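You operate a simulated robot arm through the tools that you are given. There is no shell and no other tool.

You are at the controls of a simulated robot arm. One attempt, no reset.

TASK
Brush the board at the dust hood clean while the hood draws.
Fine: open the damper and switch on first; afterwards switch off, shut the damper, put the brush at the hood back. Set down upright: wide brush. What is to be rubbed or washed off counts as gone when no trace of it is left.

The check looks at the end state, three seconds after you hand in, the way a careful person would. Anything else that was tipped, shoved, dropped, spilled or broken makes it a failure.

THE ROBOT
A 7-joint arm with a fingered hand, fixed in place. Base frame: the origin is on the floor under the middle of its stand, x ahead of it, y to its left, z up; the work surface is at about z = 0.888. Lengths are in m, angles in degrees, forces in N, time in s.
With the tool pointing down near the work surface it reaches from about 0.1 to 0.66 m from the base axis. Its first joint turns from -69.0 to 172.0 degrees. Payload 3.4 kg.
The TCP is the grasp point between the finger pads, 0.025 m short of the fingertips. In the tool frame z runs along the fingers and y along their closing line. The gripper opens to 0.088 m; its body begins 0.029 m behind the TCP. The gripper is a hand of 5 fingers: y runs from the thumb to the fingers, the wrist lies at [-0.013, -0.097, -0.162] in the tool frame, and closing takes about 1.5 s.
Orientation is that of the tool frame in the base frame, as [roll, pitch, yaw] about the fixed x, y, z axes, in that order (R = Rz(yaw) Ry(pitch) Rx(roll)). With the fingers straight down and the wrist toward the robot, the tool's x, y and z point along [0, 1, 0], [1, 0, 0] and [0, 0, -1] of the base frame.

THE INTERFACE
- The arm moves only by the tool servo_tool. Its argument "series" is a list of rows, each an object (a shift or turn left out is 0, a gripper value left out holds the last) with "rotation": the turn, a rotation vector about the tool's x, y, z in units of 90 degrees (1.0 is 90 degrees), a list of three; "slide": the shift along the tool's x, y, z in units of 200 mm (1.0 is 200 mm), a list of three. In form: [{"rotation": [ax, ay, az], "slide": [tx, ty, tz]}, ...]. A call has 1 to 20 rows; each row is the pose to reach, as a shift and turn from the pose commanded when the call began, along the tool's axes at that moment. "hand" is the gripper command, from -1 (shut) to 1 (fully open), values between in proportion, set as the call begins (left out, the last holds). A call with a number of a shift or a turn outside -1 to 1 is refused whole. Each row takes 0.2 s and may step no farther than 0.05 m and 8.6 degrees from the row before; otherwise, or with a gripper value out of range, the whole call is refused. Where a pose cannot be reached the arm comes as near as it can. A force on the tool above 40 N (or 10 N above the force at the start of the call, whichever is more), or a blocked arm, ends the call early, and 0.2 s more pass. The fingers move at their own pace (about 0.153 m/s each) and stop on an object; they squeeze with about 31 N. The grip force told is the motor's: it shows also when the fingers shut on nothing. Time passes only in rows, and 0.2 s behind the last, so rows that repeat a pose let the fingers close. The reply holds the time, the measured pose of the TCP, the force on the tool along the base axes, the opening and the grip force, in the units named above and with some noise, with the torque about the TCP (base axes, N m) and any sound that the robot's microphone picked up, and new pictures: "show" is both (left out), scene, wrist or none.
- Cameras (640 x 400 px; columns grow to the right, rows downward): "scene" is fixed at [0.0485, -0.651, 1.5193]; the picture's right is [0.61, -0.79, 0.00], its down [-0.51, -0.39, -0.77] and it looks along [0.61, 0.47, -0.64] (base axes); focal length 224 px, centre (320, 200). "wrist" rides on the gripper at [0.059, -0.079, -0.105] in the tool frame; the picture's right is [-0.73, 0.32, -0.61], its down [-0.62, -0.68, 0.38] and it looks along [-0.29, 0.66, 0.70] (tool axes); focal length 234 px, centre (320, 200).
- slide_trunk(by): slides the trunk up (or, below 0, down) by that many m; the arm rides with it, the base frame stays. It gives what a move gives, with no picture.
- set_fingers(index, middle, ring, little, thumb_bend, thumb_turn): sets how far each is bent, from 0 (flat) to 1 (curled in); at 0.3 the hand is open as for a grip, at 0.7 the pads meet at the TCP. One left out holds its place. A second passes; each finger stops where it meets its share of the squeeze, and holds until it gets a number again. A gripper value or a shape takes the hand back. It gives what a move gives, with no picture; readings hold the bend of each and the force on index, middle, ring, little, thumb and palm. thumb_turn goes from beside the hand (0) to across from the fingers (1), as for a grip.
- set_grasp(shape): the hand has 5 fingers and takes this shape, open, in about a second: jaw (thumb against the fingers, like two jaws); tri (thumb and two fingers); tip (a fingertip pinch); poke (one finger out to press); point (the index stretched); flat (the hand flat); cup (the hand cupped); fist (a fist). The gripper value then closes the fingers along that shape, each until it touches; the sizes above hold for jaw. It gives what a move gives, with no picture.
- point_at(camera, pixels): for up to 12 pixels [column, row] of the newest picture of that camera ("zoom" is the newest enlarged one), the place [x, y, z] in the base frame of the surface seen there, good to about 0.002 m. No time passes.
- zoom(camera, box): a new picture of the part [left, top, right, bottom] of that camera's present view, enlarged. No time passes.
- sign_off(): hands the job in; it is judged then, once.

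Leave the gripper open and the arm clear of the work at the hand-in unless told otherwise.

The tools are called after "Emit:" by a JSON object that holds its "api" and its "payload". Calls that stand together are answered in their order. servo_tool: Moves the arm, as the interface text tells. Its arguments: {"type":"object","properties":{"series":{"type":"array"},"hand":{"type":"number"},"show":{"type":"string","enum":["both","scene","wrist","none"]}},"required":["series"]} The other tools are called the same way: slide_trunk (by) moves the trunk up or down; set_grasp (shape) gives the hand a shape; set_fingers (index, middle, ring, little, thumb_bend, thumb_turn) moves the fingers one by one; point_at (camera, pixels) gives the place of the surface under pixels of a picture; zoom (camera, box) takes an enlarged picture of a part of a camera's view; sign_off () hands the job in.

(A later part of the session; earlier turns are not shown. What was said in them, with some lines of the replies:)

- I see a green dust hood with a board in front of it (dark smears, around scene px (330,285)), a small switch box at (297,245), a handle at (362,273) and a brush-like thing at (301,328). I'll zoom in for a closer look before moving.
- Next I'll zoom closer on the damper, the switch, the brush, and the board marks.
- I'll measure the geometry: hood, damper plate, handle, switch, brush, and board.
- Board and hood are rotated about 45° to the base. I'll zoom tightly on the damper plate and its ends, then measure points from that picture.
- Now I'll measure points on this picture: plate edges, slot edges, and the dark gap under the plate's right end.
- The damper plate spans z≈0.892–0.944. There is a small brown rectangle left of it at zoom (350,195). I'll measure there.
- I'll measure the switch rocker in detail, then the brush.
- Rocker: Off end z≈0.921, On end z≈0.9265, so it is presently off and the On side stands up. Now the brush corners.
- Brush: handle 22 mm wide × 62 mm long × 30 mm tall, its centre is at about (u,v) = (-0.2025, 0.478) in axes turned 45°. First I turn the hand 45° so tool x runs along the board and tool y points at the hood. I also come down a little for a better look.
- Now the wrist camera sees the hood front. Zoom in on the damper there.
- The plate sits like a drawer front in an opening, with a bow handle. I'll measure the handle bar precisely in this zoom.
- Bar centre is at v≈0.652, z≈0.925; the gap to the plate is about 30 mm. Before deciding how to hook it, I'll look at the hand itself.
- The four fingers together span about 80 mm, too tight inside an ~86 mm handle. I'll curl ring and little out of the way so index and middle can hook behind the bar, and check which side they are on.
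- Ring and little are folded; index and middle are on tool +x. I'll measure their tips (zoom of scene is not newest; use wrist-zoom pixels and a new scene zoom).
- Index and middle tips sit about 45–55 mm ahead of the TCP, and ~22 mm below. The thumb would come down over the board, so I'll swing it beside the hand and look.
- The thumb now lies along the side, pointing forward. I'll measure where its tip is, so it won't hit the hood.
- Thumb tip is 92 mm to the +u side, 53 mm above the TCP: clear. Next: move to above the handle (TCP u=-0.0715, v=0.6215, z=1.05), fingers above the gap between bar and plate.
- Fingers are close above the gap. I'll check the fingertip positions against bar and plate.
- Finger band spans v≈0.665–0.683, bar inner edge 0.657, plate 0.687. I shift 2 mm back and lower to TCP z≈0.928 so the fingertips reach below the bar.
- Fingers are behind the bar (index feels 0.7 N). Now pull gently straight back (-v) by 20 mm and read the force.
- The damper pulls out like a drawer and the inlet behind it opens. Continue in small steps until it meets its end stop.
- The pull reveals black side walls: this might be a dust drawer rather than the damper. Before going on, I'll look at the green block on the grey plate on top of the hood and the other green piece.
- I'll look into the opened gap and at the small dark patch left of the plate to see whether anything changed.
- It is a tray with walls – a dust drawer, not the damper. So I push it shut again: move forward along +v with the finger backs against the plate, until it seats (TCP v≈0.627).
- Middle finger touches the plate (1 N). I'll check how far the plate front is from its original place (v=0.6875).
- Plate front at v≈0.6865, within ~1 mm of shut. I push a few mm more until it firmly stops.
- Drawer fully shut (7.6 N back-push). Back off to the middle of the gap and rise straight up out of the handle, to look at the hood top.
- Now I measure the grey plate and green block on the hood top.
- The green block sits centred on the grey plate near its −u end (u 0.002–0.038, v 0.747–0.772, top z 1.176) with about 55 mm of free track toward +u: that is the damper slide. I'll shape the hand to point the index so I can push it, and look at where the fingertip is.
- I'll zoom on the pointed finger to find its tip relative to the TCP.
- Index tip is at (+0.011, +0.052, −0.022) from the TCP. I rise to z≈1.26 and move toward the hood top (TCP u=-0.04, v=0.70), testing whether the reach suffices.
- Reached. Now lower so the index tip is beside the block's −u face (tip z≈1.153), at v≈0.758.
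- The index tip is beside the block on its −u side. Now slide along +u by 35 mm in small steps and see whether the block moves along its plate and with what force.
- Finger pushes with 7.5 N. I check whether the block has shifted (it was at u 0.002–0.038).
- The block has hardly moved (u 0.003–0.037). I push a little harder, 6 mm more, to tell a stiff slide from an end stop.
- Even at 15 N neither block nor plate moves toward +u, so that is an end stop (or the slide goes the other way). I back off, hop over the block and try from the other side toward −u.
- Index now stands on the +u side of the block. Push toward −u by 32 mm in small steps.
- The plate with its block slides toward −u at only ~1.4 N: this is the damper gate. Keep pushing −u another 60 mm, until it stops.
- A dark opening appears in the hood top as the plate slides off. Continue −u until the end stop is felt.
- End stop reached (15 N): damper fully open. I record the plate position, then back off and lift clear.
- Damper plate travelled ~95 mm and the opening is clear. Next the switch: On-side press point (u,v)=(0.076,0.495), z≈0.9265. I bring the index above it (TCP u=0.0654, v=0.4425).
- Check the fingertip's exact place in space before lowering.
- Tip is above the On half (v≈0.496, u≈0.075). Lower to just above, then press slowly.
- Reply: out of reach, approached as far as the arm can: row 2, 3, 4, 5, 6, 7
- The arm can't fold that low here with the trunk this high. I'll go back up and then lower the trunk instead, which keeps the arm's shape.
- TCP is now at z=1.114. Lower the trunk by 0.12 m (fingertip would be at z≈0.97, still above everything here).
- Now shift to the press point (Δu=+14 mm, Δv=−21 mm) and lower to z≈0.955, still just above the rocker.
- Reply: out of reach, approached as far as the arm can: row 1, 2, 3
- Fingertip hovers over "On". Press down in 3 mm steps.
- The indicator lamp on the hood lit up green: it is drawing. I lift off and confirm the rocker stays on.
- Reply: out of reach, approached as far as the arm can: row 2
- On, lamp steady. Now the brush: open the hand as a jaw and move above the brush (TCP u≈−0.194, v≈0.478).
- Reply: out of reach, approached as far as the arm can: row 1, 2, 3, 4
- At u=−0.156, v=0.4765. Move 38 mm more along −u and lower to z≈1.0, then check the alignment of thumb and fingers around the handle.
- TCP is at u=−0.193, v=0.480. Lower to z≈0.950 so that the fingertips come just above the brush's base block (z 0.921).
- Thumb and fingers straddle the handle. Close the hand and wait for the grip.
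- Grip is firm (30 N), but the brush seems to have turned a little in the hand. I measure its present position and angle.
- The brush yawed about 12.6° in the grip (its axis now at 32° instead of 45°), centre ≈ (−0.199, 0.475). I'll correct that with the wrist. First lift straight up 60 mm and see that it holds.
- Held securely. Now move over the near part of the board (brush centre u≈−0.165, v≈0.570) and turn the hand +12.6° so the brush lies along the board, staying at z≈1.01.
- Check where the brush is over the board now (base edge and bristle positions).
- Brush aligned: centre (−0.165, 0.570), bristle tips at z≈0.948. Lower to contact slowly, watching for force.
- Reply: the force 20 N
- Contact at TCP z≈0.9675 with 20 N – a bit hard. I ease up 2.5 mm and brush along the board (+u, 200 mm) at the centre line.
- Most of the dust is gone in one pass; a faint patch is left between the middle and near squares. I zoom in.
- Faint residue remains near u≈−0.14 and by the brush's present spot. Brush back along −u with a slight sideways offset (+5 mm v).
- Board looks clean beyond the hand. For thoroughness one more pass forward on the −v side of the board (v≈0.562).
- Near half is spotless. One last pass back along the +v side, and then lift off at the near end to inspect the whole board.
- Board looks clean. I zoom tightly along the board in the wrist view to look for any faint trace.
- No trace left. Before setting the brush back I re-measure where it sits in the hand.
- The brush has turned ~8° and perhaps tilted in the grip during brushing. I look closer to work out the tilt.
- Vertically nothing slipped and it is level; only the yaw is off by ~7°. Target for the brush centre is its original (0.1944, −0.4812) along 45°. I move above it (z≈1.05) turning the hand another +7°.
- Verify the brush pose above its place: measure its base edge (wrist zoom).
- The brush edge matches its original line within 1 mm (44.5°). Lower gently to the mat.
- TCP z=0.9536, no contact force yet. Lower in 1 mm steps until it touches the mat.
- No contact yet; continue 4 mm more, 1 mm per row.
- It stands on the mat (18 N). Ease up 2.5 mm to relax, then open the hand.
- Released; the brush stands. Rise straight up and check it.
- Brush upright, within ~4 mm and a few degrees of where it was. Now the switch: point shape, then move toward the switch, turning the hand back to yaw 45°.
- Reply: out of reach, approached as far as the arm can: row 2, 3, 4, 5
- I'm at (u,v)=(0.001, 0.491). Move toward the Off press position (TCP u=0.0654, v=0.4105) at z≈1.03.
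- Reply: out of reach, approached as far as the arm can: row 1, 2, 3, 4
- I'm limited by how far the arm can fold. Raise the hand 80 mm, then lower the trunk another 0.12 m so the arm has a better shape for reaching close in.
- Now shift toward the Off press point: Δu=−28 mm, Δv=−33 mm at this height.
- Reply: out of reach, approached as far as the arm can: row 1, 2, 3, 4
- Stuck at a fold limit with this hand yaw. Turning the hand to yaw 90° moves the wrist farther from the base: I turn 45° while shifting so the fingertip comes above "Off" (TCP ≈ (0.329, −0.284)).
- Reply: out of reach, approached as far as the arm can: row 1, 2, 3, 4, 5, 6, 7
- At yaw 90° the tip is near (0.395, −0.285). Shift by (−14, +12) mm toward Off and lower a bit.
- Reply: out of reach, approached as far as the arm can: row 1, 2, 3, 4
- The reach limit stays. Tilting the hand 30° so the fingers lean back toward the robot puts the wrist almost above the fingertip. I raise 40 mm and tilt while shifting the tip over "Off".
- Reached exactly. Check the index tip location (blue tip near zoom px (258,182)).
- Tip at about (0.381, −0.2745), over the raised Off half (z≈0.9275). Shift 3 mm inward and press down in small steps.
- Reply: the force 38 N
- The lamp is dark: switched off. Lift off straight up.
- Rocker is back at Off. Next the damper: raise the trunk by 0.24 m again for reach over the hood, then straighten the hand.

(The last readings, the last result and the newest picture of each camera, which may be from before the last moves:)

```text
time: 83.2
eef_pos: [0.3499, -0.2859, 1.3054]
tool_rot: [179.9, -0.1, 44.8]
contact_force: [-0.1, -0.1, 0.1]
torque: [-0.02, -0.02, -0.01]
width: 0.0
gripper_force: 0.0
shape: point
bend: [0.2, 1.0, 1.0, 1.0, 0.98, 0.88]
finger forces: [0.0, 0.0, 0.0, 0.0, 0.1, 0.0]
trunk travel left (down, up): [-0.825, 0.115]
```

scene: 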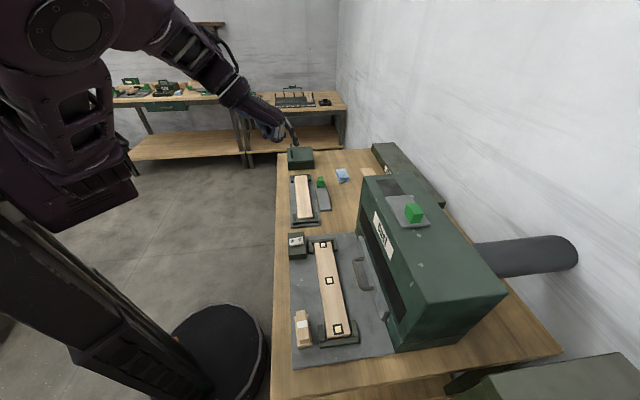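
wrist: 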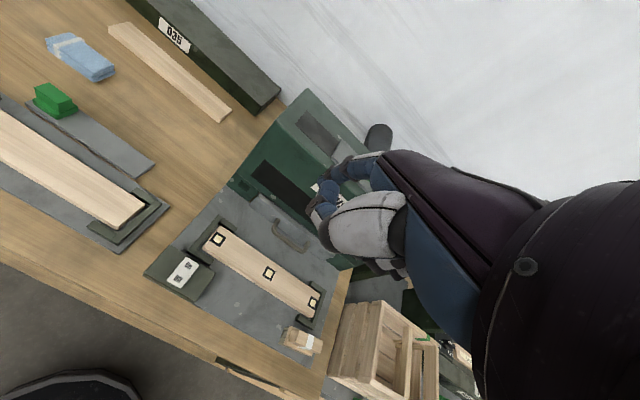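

Straight again at yaw 45°. I re-measure the damper block's present position.

Emit:
{"api": "zoom", "payload": {"camera": "scene", "box": [370, 165, 440, 235]}}

```text
5.71 times, centred on (405, 200) of scene
```

zoom: 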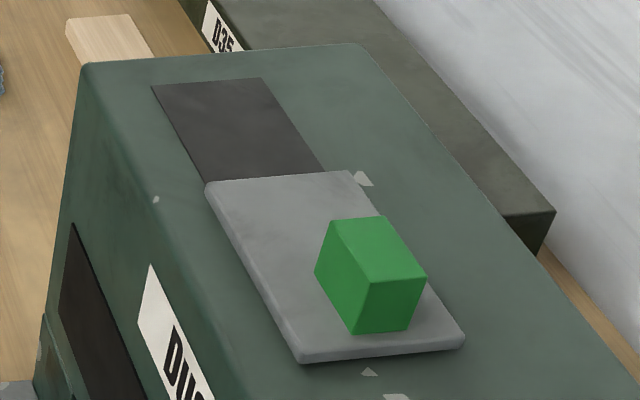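

Emit:
{"api": "point_at", "payload": {"camera": "zoom", "pixels": [[365, 283], [423, 278], [330, 222], [384, 218], [357, 328], [408, 326], [302, 358], [460, 342], [210, 188], [350, 174]]}}

Emit:
{"api": "servo_tool", "payload": {"series": [{"slide": [-0.18, 0.12, 0.02]}, {"slide": [-0.36, 0.24, 0.04]}, {"slide": [-0.54, 0.36, 0.06]}, {"slide": [-0.72, 0.48, 0.08]}, {"slide": [-0.9, 0.6, 0.1]}], "show": "none"}}

```text
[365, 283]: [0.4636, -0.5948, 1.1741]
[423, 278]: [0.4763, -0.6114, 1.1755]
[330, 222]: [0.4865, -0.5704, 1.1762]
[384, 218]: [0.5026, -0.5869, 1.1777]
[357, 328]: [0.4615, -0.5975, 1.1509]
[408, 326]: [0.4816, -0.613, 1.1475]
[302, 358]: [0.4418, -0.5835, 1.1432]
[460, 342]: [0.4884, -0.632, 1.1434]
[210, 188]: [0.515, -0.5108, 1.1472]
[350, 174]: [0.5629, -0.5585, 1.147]
```

```text
time: 84.4
eef_pos: [0.3072, -0.5004, 1.2855]
tool_rot: [180.0, -0.1, 45.1]
contact_force: [0.9, -0.4, 0.5]
torque: [0.04, -0.03, -0.02]
width: 0.0
gripper_force: 0.1
shape: point
bend: [0.2, 1.0, 1.0, 1.0, 0.98, 0.88]
finger forces: [0.0, 0.1, 0.0, 0.1, 0.1, 0.0]
trunk travel left (down, up): [-0.825, 0.115]
```

Block's −u face is at u=−0.094. I move the index to its −u side (TCP u=−0.137, v=0.706) and lower to z≈1.176.

Emit:
{"api": "servo_tool", "payload": {"series": [{"slide": [0, 0.17, 0]}, {"slide": [0, 0.34, 0]}, {"slide": [0, 0.51, 0.05]}, {"slide": [0, 0.675, 0.1]}, {"slide": [0, 0.675, 0.25]}, {"slide": [0, 0.675, 0.4]}, {"slide": [0, 0.675, 0.5]}, {"slide": [0, 0.675, 0.5475]}]}}

Emit:
{"api": "zoom", "payload": {"camera": "scene", "box": [365, 160, 445, 240]}}

Emit:
{"api": "zoom", "payload": {"camera": "wrist", "box": [120, 0, 440, 240]}}

```text
time: 86.2
eef_pos: [0.4019, -0.5937, 1.1771]
tool_rot: [-180.0, 0.0, 45.0]
contact_force: [-0.3, 0.6, -0.3]
torque: [0.03, -0.01, 0.0]
width: 0.0001
gripper_force: 0.1
shape: point
bend: [0.2, 1.0, 1.0, 1.0, 0.98, 0.88]
finger forces: [0.1, 0.0, 0.0, 0.1, 0.1, 0.0]
trunk travel left (down, up): [-0.825, 0.115]
```

scene: 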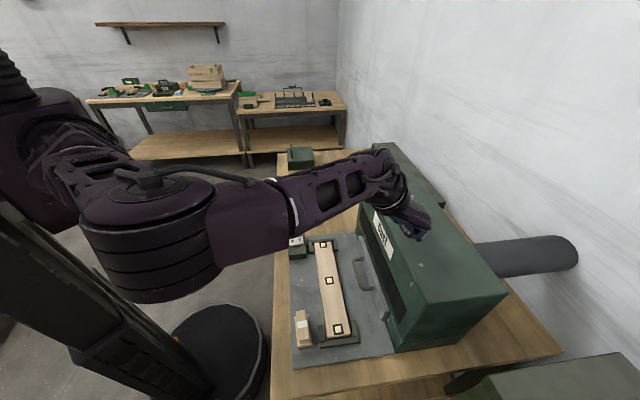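
wrist: 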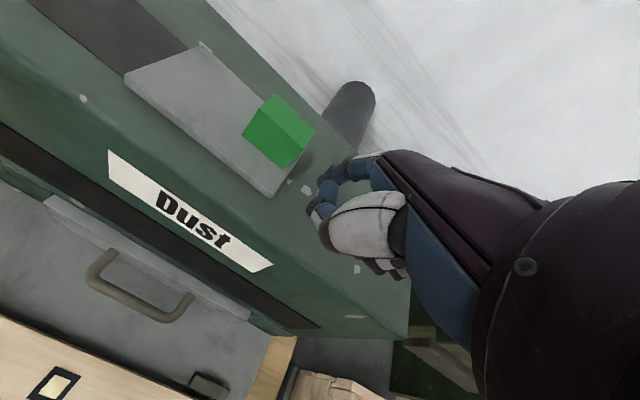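

```text
5.00 times, centred on (405, 200) of scene
```

zoom: 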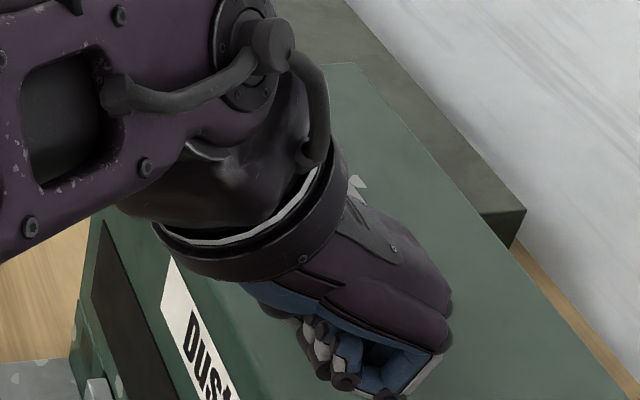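

```text
1.67 times, centred on (280, 120) of wrist
```

zoom: 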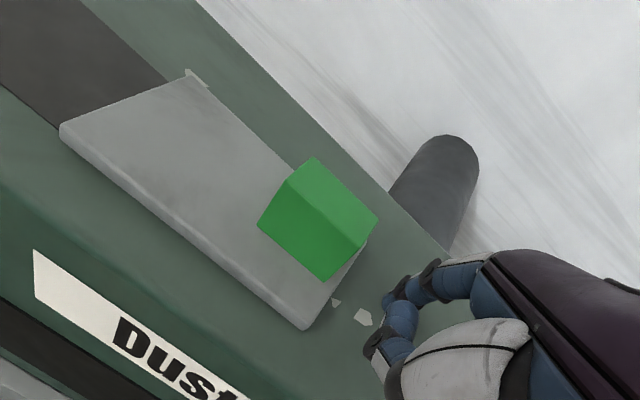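

Push toward +u: 24 mm to contact, then ~96 mm of travel to the closed stop.

Emit:
{"api": "servo_tool", "payload": {"series": [{"slide": [0.06, 0, 0]}, {"slide": [0.12, 0, 0]}, {"slide": [0.17, 0, 0]}, {"slide": [0.22, 0, 0]}, {"slide": [0.27, 0, 0]}, {"slide": [0.32, 0, 0]}, {"slide": [0.37, 0, 0]}, {"slide": [0.42, 0, 0]}, {"slide": [0.47, 0, 0]}, {"slide": [0.51, 0, 0]}, {"slide": [0.55, 0, 0]}, {"slide": [0.58, 0, 0]}]}}

Emit:
{"api": "zoom", "payload": {"camera": "wrist", "box": [120, 0, 440, 240]}}

```text
time: 88.8
eef_pos: [0.4856, -0.5118, 1.1762]
tool_rot: [180.0, 0.0, 45.0]
contact_force: [-0.2, -0.7, -0.9]
torque: [0.01, 0.03, -0.06]
width: 0.0804
gripper_force: 0.0
shape: point
bend: [0.2, 1.0, 1.0, 1.0, 0.98, 0.88]
finger forces: [0.8, 0.0, 0.0, 0.1, 0.1, 0.1]
trunk travel left (down, up): [-0.825, 0.115]
```

scene: 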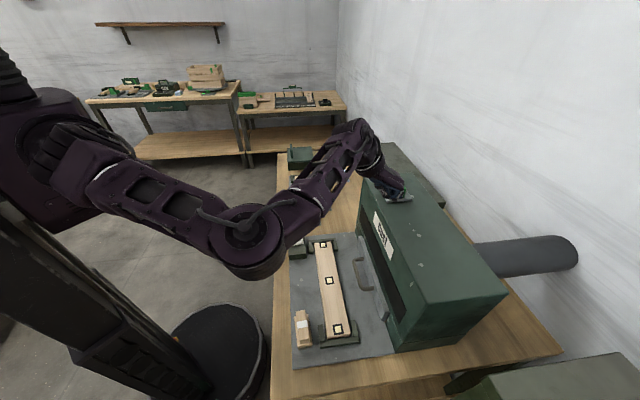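
wrist: 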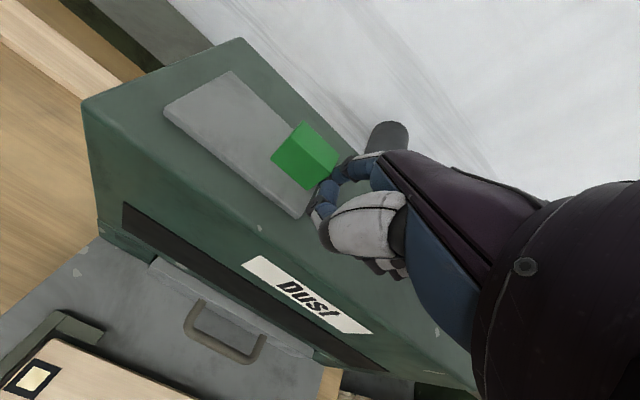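

```text
1.67 times, centred on (280, 120) of wrist
```

zoom: 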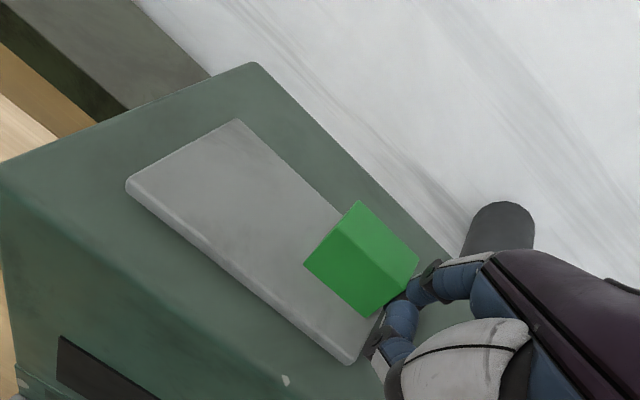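

Nearly shut; push the remaining millimetres until the stop pushes back.

Emit:
{"api": "servo_tool", "payload": {"series": [{"slide": [0.015, 0, 0]}, {"slide": [0.03, 0, 0]}, {"slide": [0.045, 0, 0]}, {"slide": [0.06, 0, 0]}, {"slide": [0.06, 0, 0]}]}}

Emit:
{"api": "point_at", "payload": {"camera": "wrist", "pixels": [[245, 85], [182, 125], [238, 80], [190, 120]]}}

```text
time: 90.0
eef_pos: [0.4918, -0.506, 1.1767]
tool_rot: [180.0, -0.1, 45.0]
contact_force: [-6.2, -6.0, 0.8]
torque: [0.01, -0.03, -0.37]
width: 0.0805
gripper_force: 0.1
shape: point
bend: [0.2, 1.0, 1.0, 1.0, 0.98, 0.88]
finger forces: [8.2, 0.0, 0.0, 0.1, 0.0, 0.1]
trunk travel left (down, up): [-0.825, 0.115]
```

scene: 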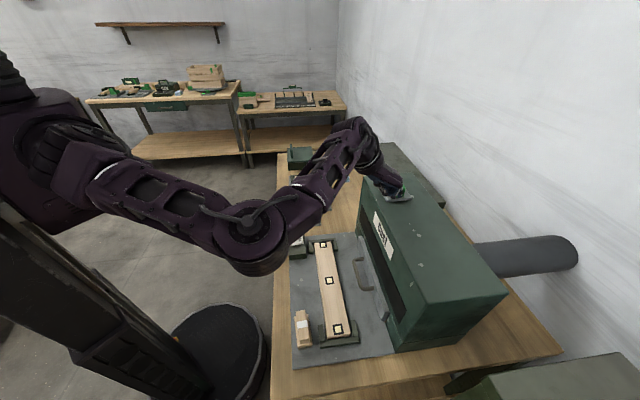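
wrist: 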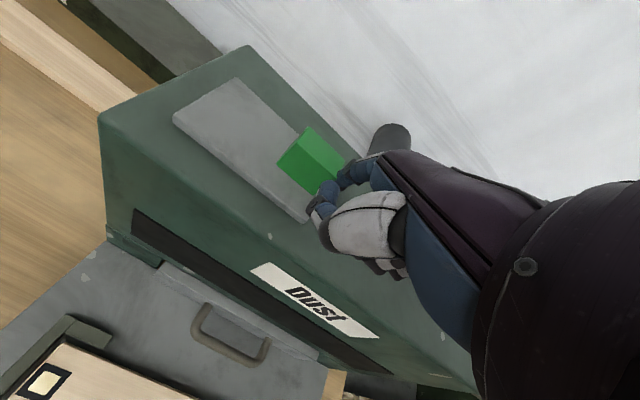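

```text
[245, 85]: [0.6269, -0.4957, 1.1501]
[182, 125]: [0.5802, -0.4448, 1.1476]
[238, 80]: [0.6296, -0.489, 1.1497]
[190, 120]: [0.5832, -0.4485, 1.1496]
```

The stop pushes back with 8.6 N at the same place as at the start: damper shut. Back off, lift and retreat from the hood.

Emit:
{"api": "servo_tool", "payload": {"series": [{"slide": [-0.1, 0, 0]}, {"slide": [-0.15, 0, -0.1]}, {"slide": [-0.15, 0, -0.3]}, {"slide": [-0.15, -0.1, -0.5]}, {"slide": [-0.15, -0.3, -0.55]}, {"slide": [-0.15, -0.5, -0.6]}, {"slide": [-0.15, -0.7, -0.65]}, {"slide": [-0.15, -0.9, -0.7]}]}}

Emit:
{"api": "set_grasp", "payload": {"shape": "jaw"}}

Emit:
{"api": "servo_tool", "payload": {"series": [{"slide": [0, -0.2, -0.1]}, {"slide": [0, -0.4, -0.2]}, {"slide": [0, -0.6, -0.3]}, {"slide": [0, -0.7, -0.4]}], "hand": 1}}

```text
time: 91.8
eef_pos: [0.4736, -0.4009, 1.3249]
tool_rot: [179.9, 0.3, 45.0]
contact_force: [0.7, 1.4, 0.3]
torque: [0.0, 0.02, -0.03]
width: 0.0809
gripper_force: 0.1
shape: point
bend: [0.2, 1.0, 1.0, 1.0, 0.98, 0.88]
finger forces: [0.1, 0.0, 0.0, 0.1, 0.0, 0.0]
out of reach, approached as far as the arm can: row 5, 6, 7, 8
trunk travel left (down, up): [-0.825, 0.115]
```

scene: 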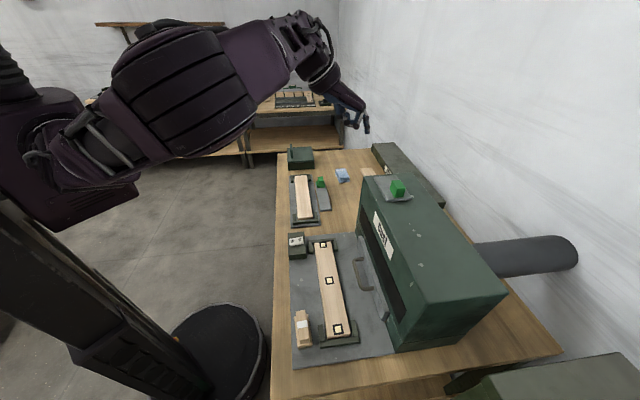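
wrist: 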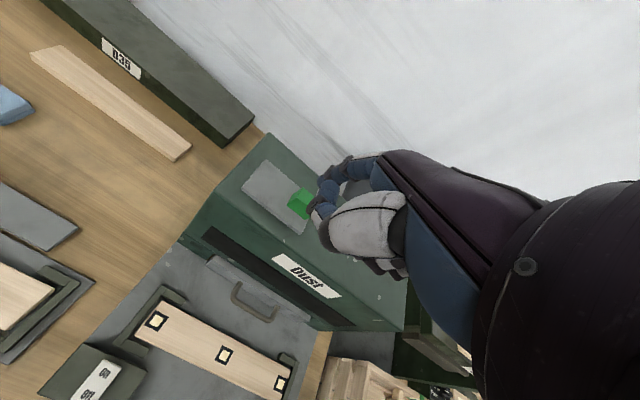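

```text
time: 92.7
eef_pos: [0.4684, -0.4062, 1.3243]
tool_rot: [179.9, -0.1, 45.1]
contact_force: [-0.4, 0.5, 0.2]
torque: [0.0, 0.0, -0.01]
width: 0.0879
gripper_force: 0.1
shape: jaw
bend: [0.3, 0.3, 0.3, 0.3, 0.3, 0.97]
finger forces: [0.0, 0.0, 0.0, 0.0, 0.0, 0.0]
trunk travel left (down, up): [-0.825, 0.115]
```

```text
time: 93.7
eef_pos: [0.4315, -0.2583, 1.3805]
tool_rot: [179.9, -0.1, 45.1]
contact_force: [0.6, 0.4, -0.1]
torque: [0.01, -0.01, -0.02]
width: 0.0879
gripper_force: 0.1
shape: jaw
bend: [0.3, 0.3, 0.3, 0.3, 0.3, 0.98]
finger forces: [0.1, 0.0, 0.1, 0.1, 0.1, 0.0]
out of reach, approached as far as the arm can: row 1, 2, 3, 4
trunk travel left (down, up): [-0.825, 0.115]
```

scene: 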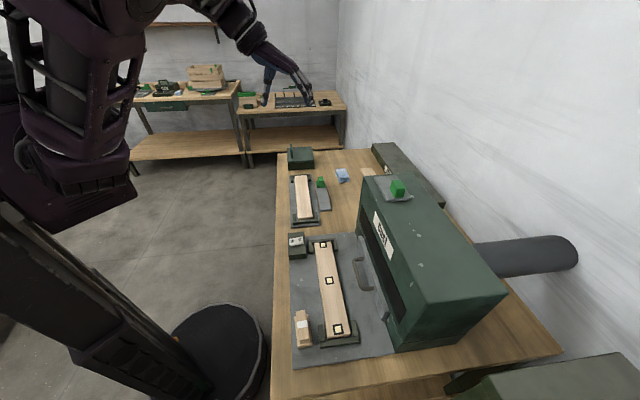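
wrist: 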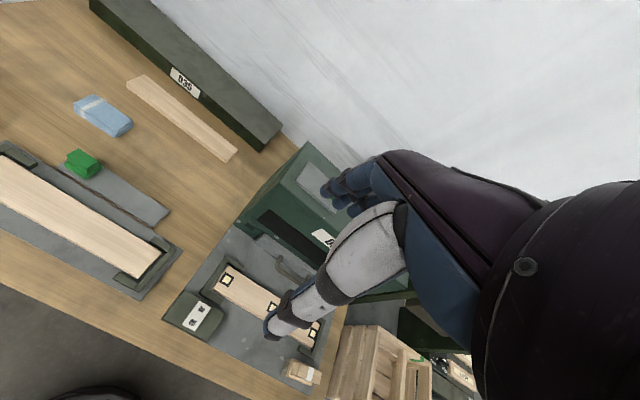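

The arm is clear, hand open. Final inspection: board, brush, switch, drawer and damper.

Emit:
{"api": "zoom", "payload": {"camera": "scene", "box": [300, 232, 360, 292]}}

Emit:
{"api": "zoom", "payload": {"camera": "scene", "box": [285, 280, 365, 360]}}

Emit:
{"api": "zoom", "payload": {"camera": "scene", "box": [340, 160, 430, 340]}}

Emit:
{"api": "zoom", "payload": {"camera": "scene", "box": [284, 228, 312, 264]}}

```text
6.67 times, centred on (330, 262) of scene
```

zoom: 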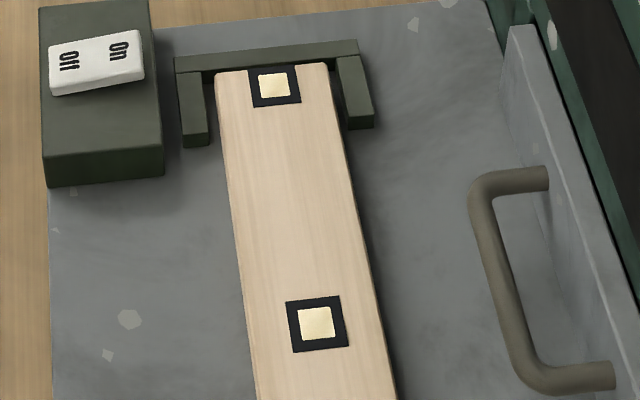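

```text
5.00 times, centred on (325, 320) of scene
```

zoom: 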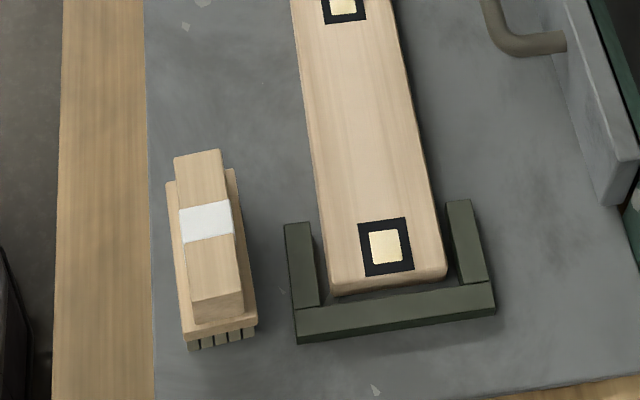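

```text
2.22 times, centred on (385, 250) of scene
```

zoom: 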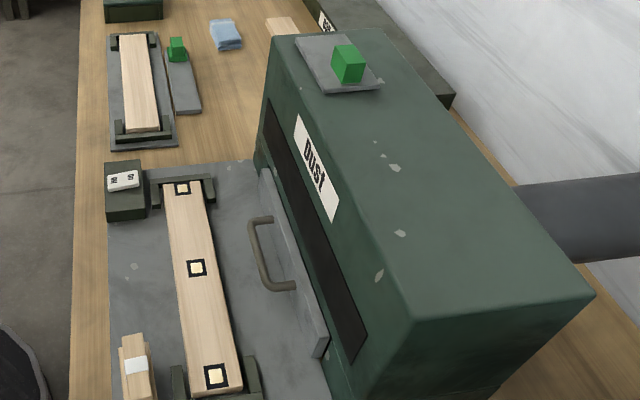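

```text
11.11 times, centred on (298, 246) of scene
```

zoom: 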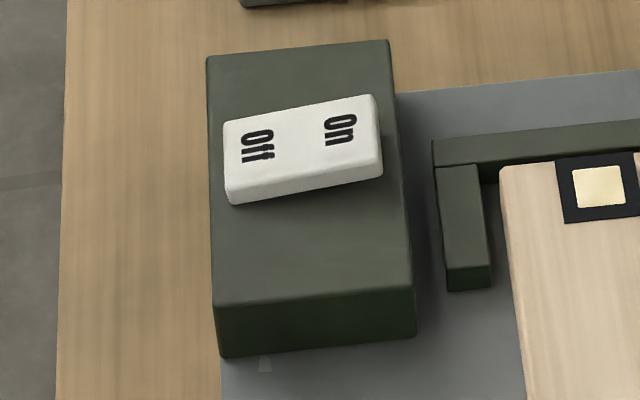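

Everything is in its starting state and the board looks clean. One last high-zoom look for faint dust along the board.

Emit:
{"api": "zoom", "payload": {"camera": "scene", "box": [310, 240, 345, 275]}}

Emit:
{"api": "zoom", "payload": {"camera": "scene", "box": [315, 270, 350, 305]}}

Emit:
{"api": "zoom", "payload": {"camera": "scene", "box": [318, 300, 355, 340]}}

Emit:
{"api": "zoom", "payload": {"camera": "scene", "box": [345, 230, 400, 340]}}

```text
11.43 times, centred on (328, 258) of scene
```

zoom: 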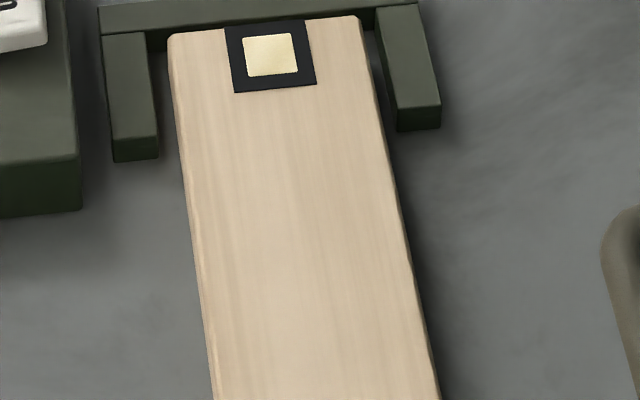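

```text
11.43 times, centred on (332, 288) of scene
```

zoom: 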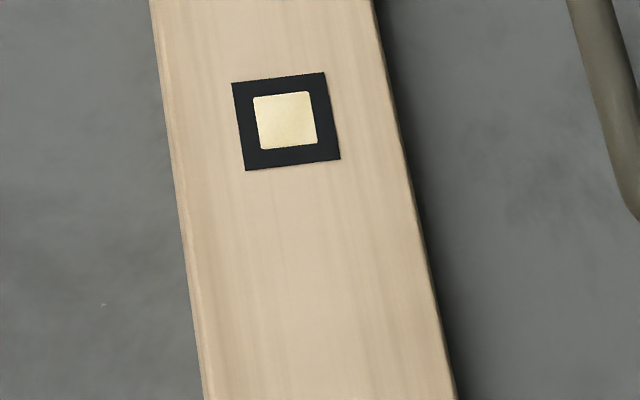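

```text
10.00 times, centred on (336, 320) of scene
```

zoom: 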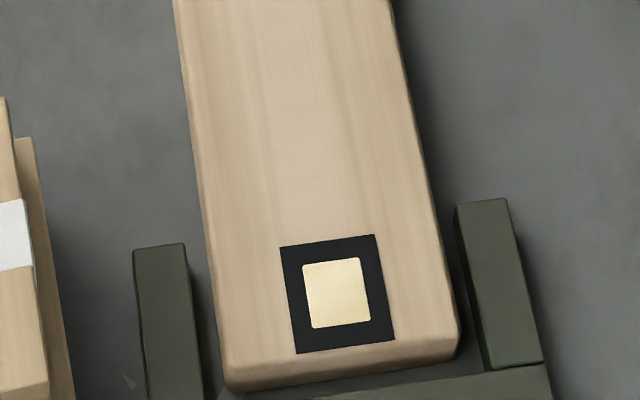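

```text
3.64 times, centred on (372, 285) of scene
```

zoom: 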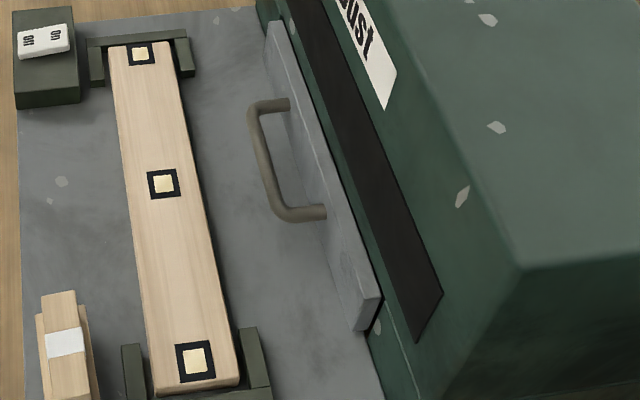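

No trace of dust is left on the board. The rocker is at Off, the damper plate is back at its closed stop, and the drawer is shut. The brush stands upright at its place, the hand is open and the arm is clear. Handing in.

Emit:
{"api": "sign_off", "payload": {}}

```text
The job is handed in.
```

I brushed the board clean while the hood was drawing, and I've handed in the job. I don't have the check's verdict.

- **Damper and switch:** I opened the damper (the grey plate with the green block on top of the hood), then switched on. The lamp on the hood lit green. After brushing I pressed Off and the lamp went dark, then I pushed the damper back to its closed stop.
- **Board:** Four passes along the board, and a close look afterwards showed no trace of dust.
- **Brush:** It stands upright where it was, about 4 mm off and turned a few degrees from its original spot. It twisted in the grip during the work and I corrected most of that. I put it down before switching off and shutting the damper, because the hand was needed for those.
- **Drawer:** I first mistook the dust drawer under the hood for the damper and pulled it out about 4 cm. I pushed it fully shut again before doing anything else.

The hand is open and the arm is clear of the work.
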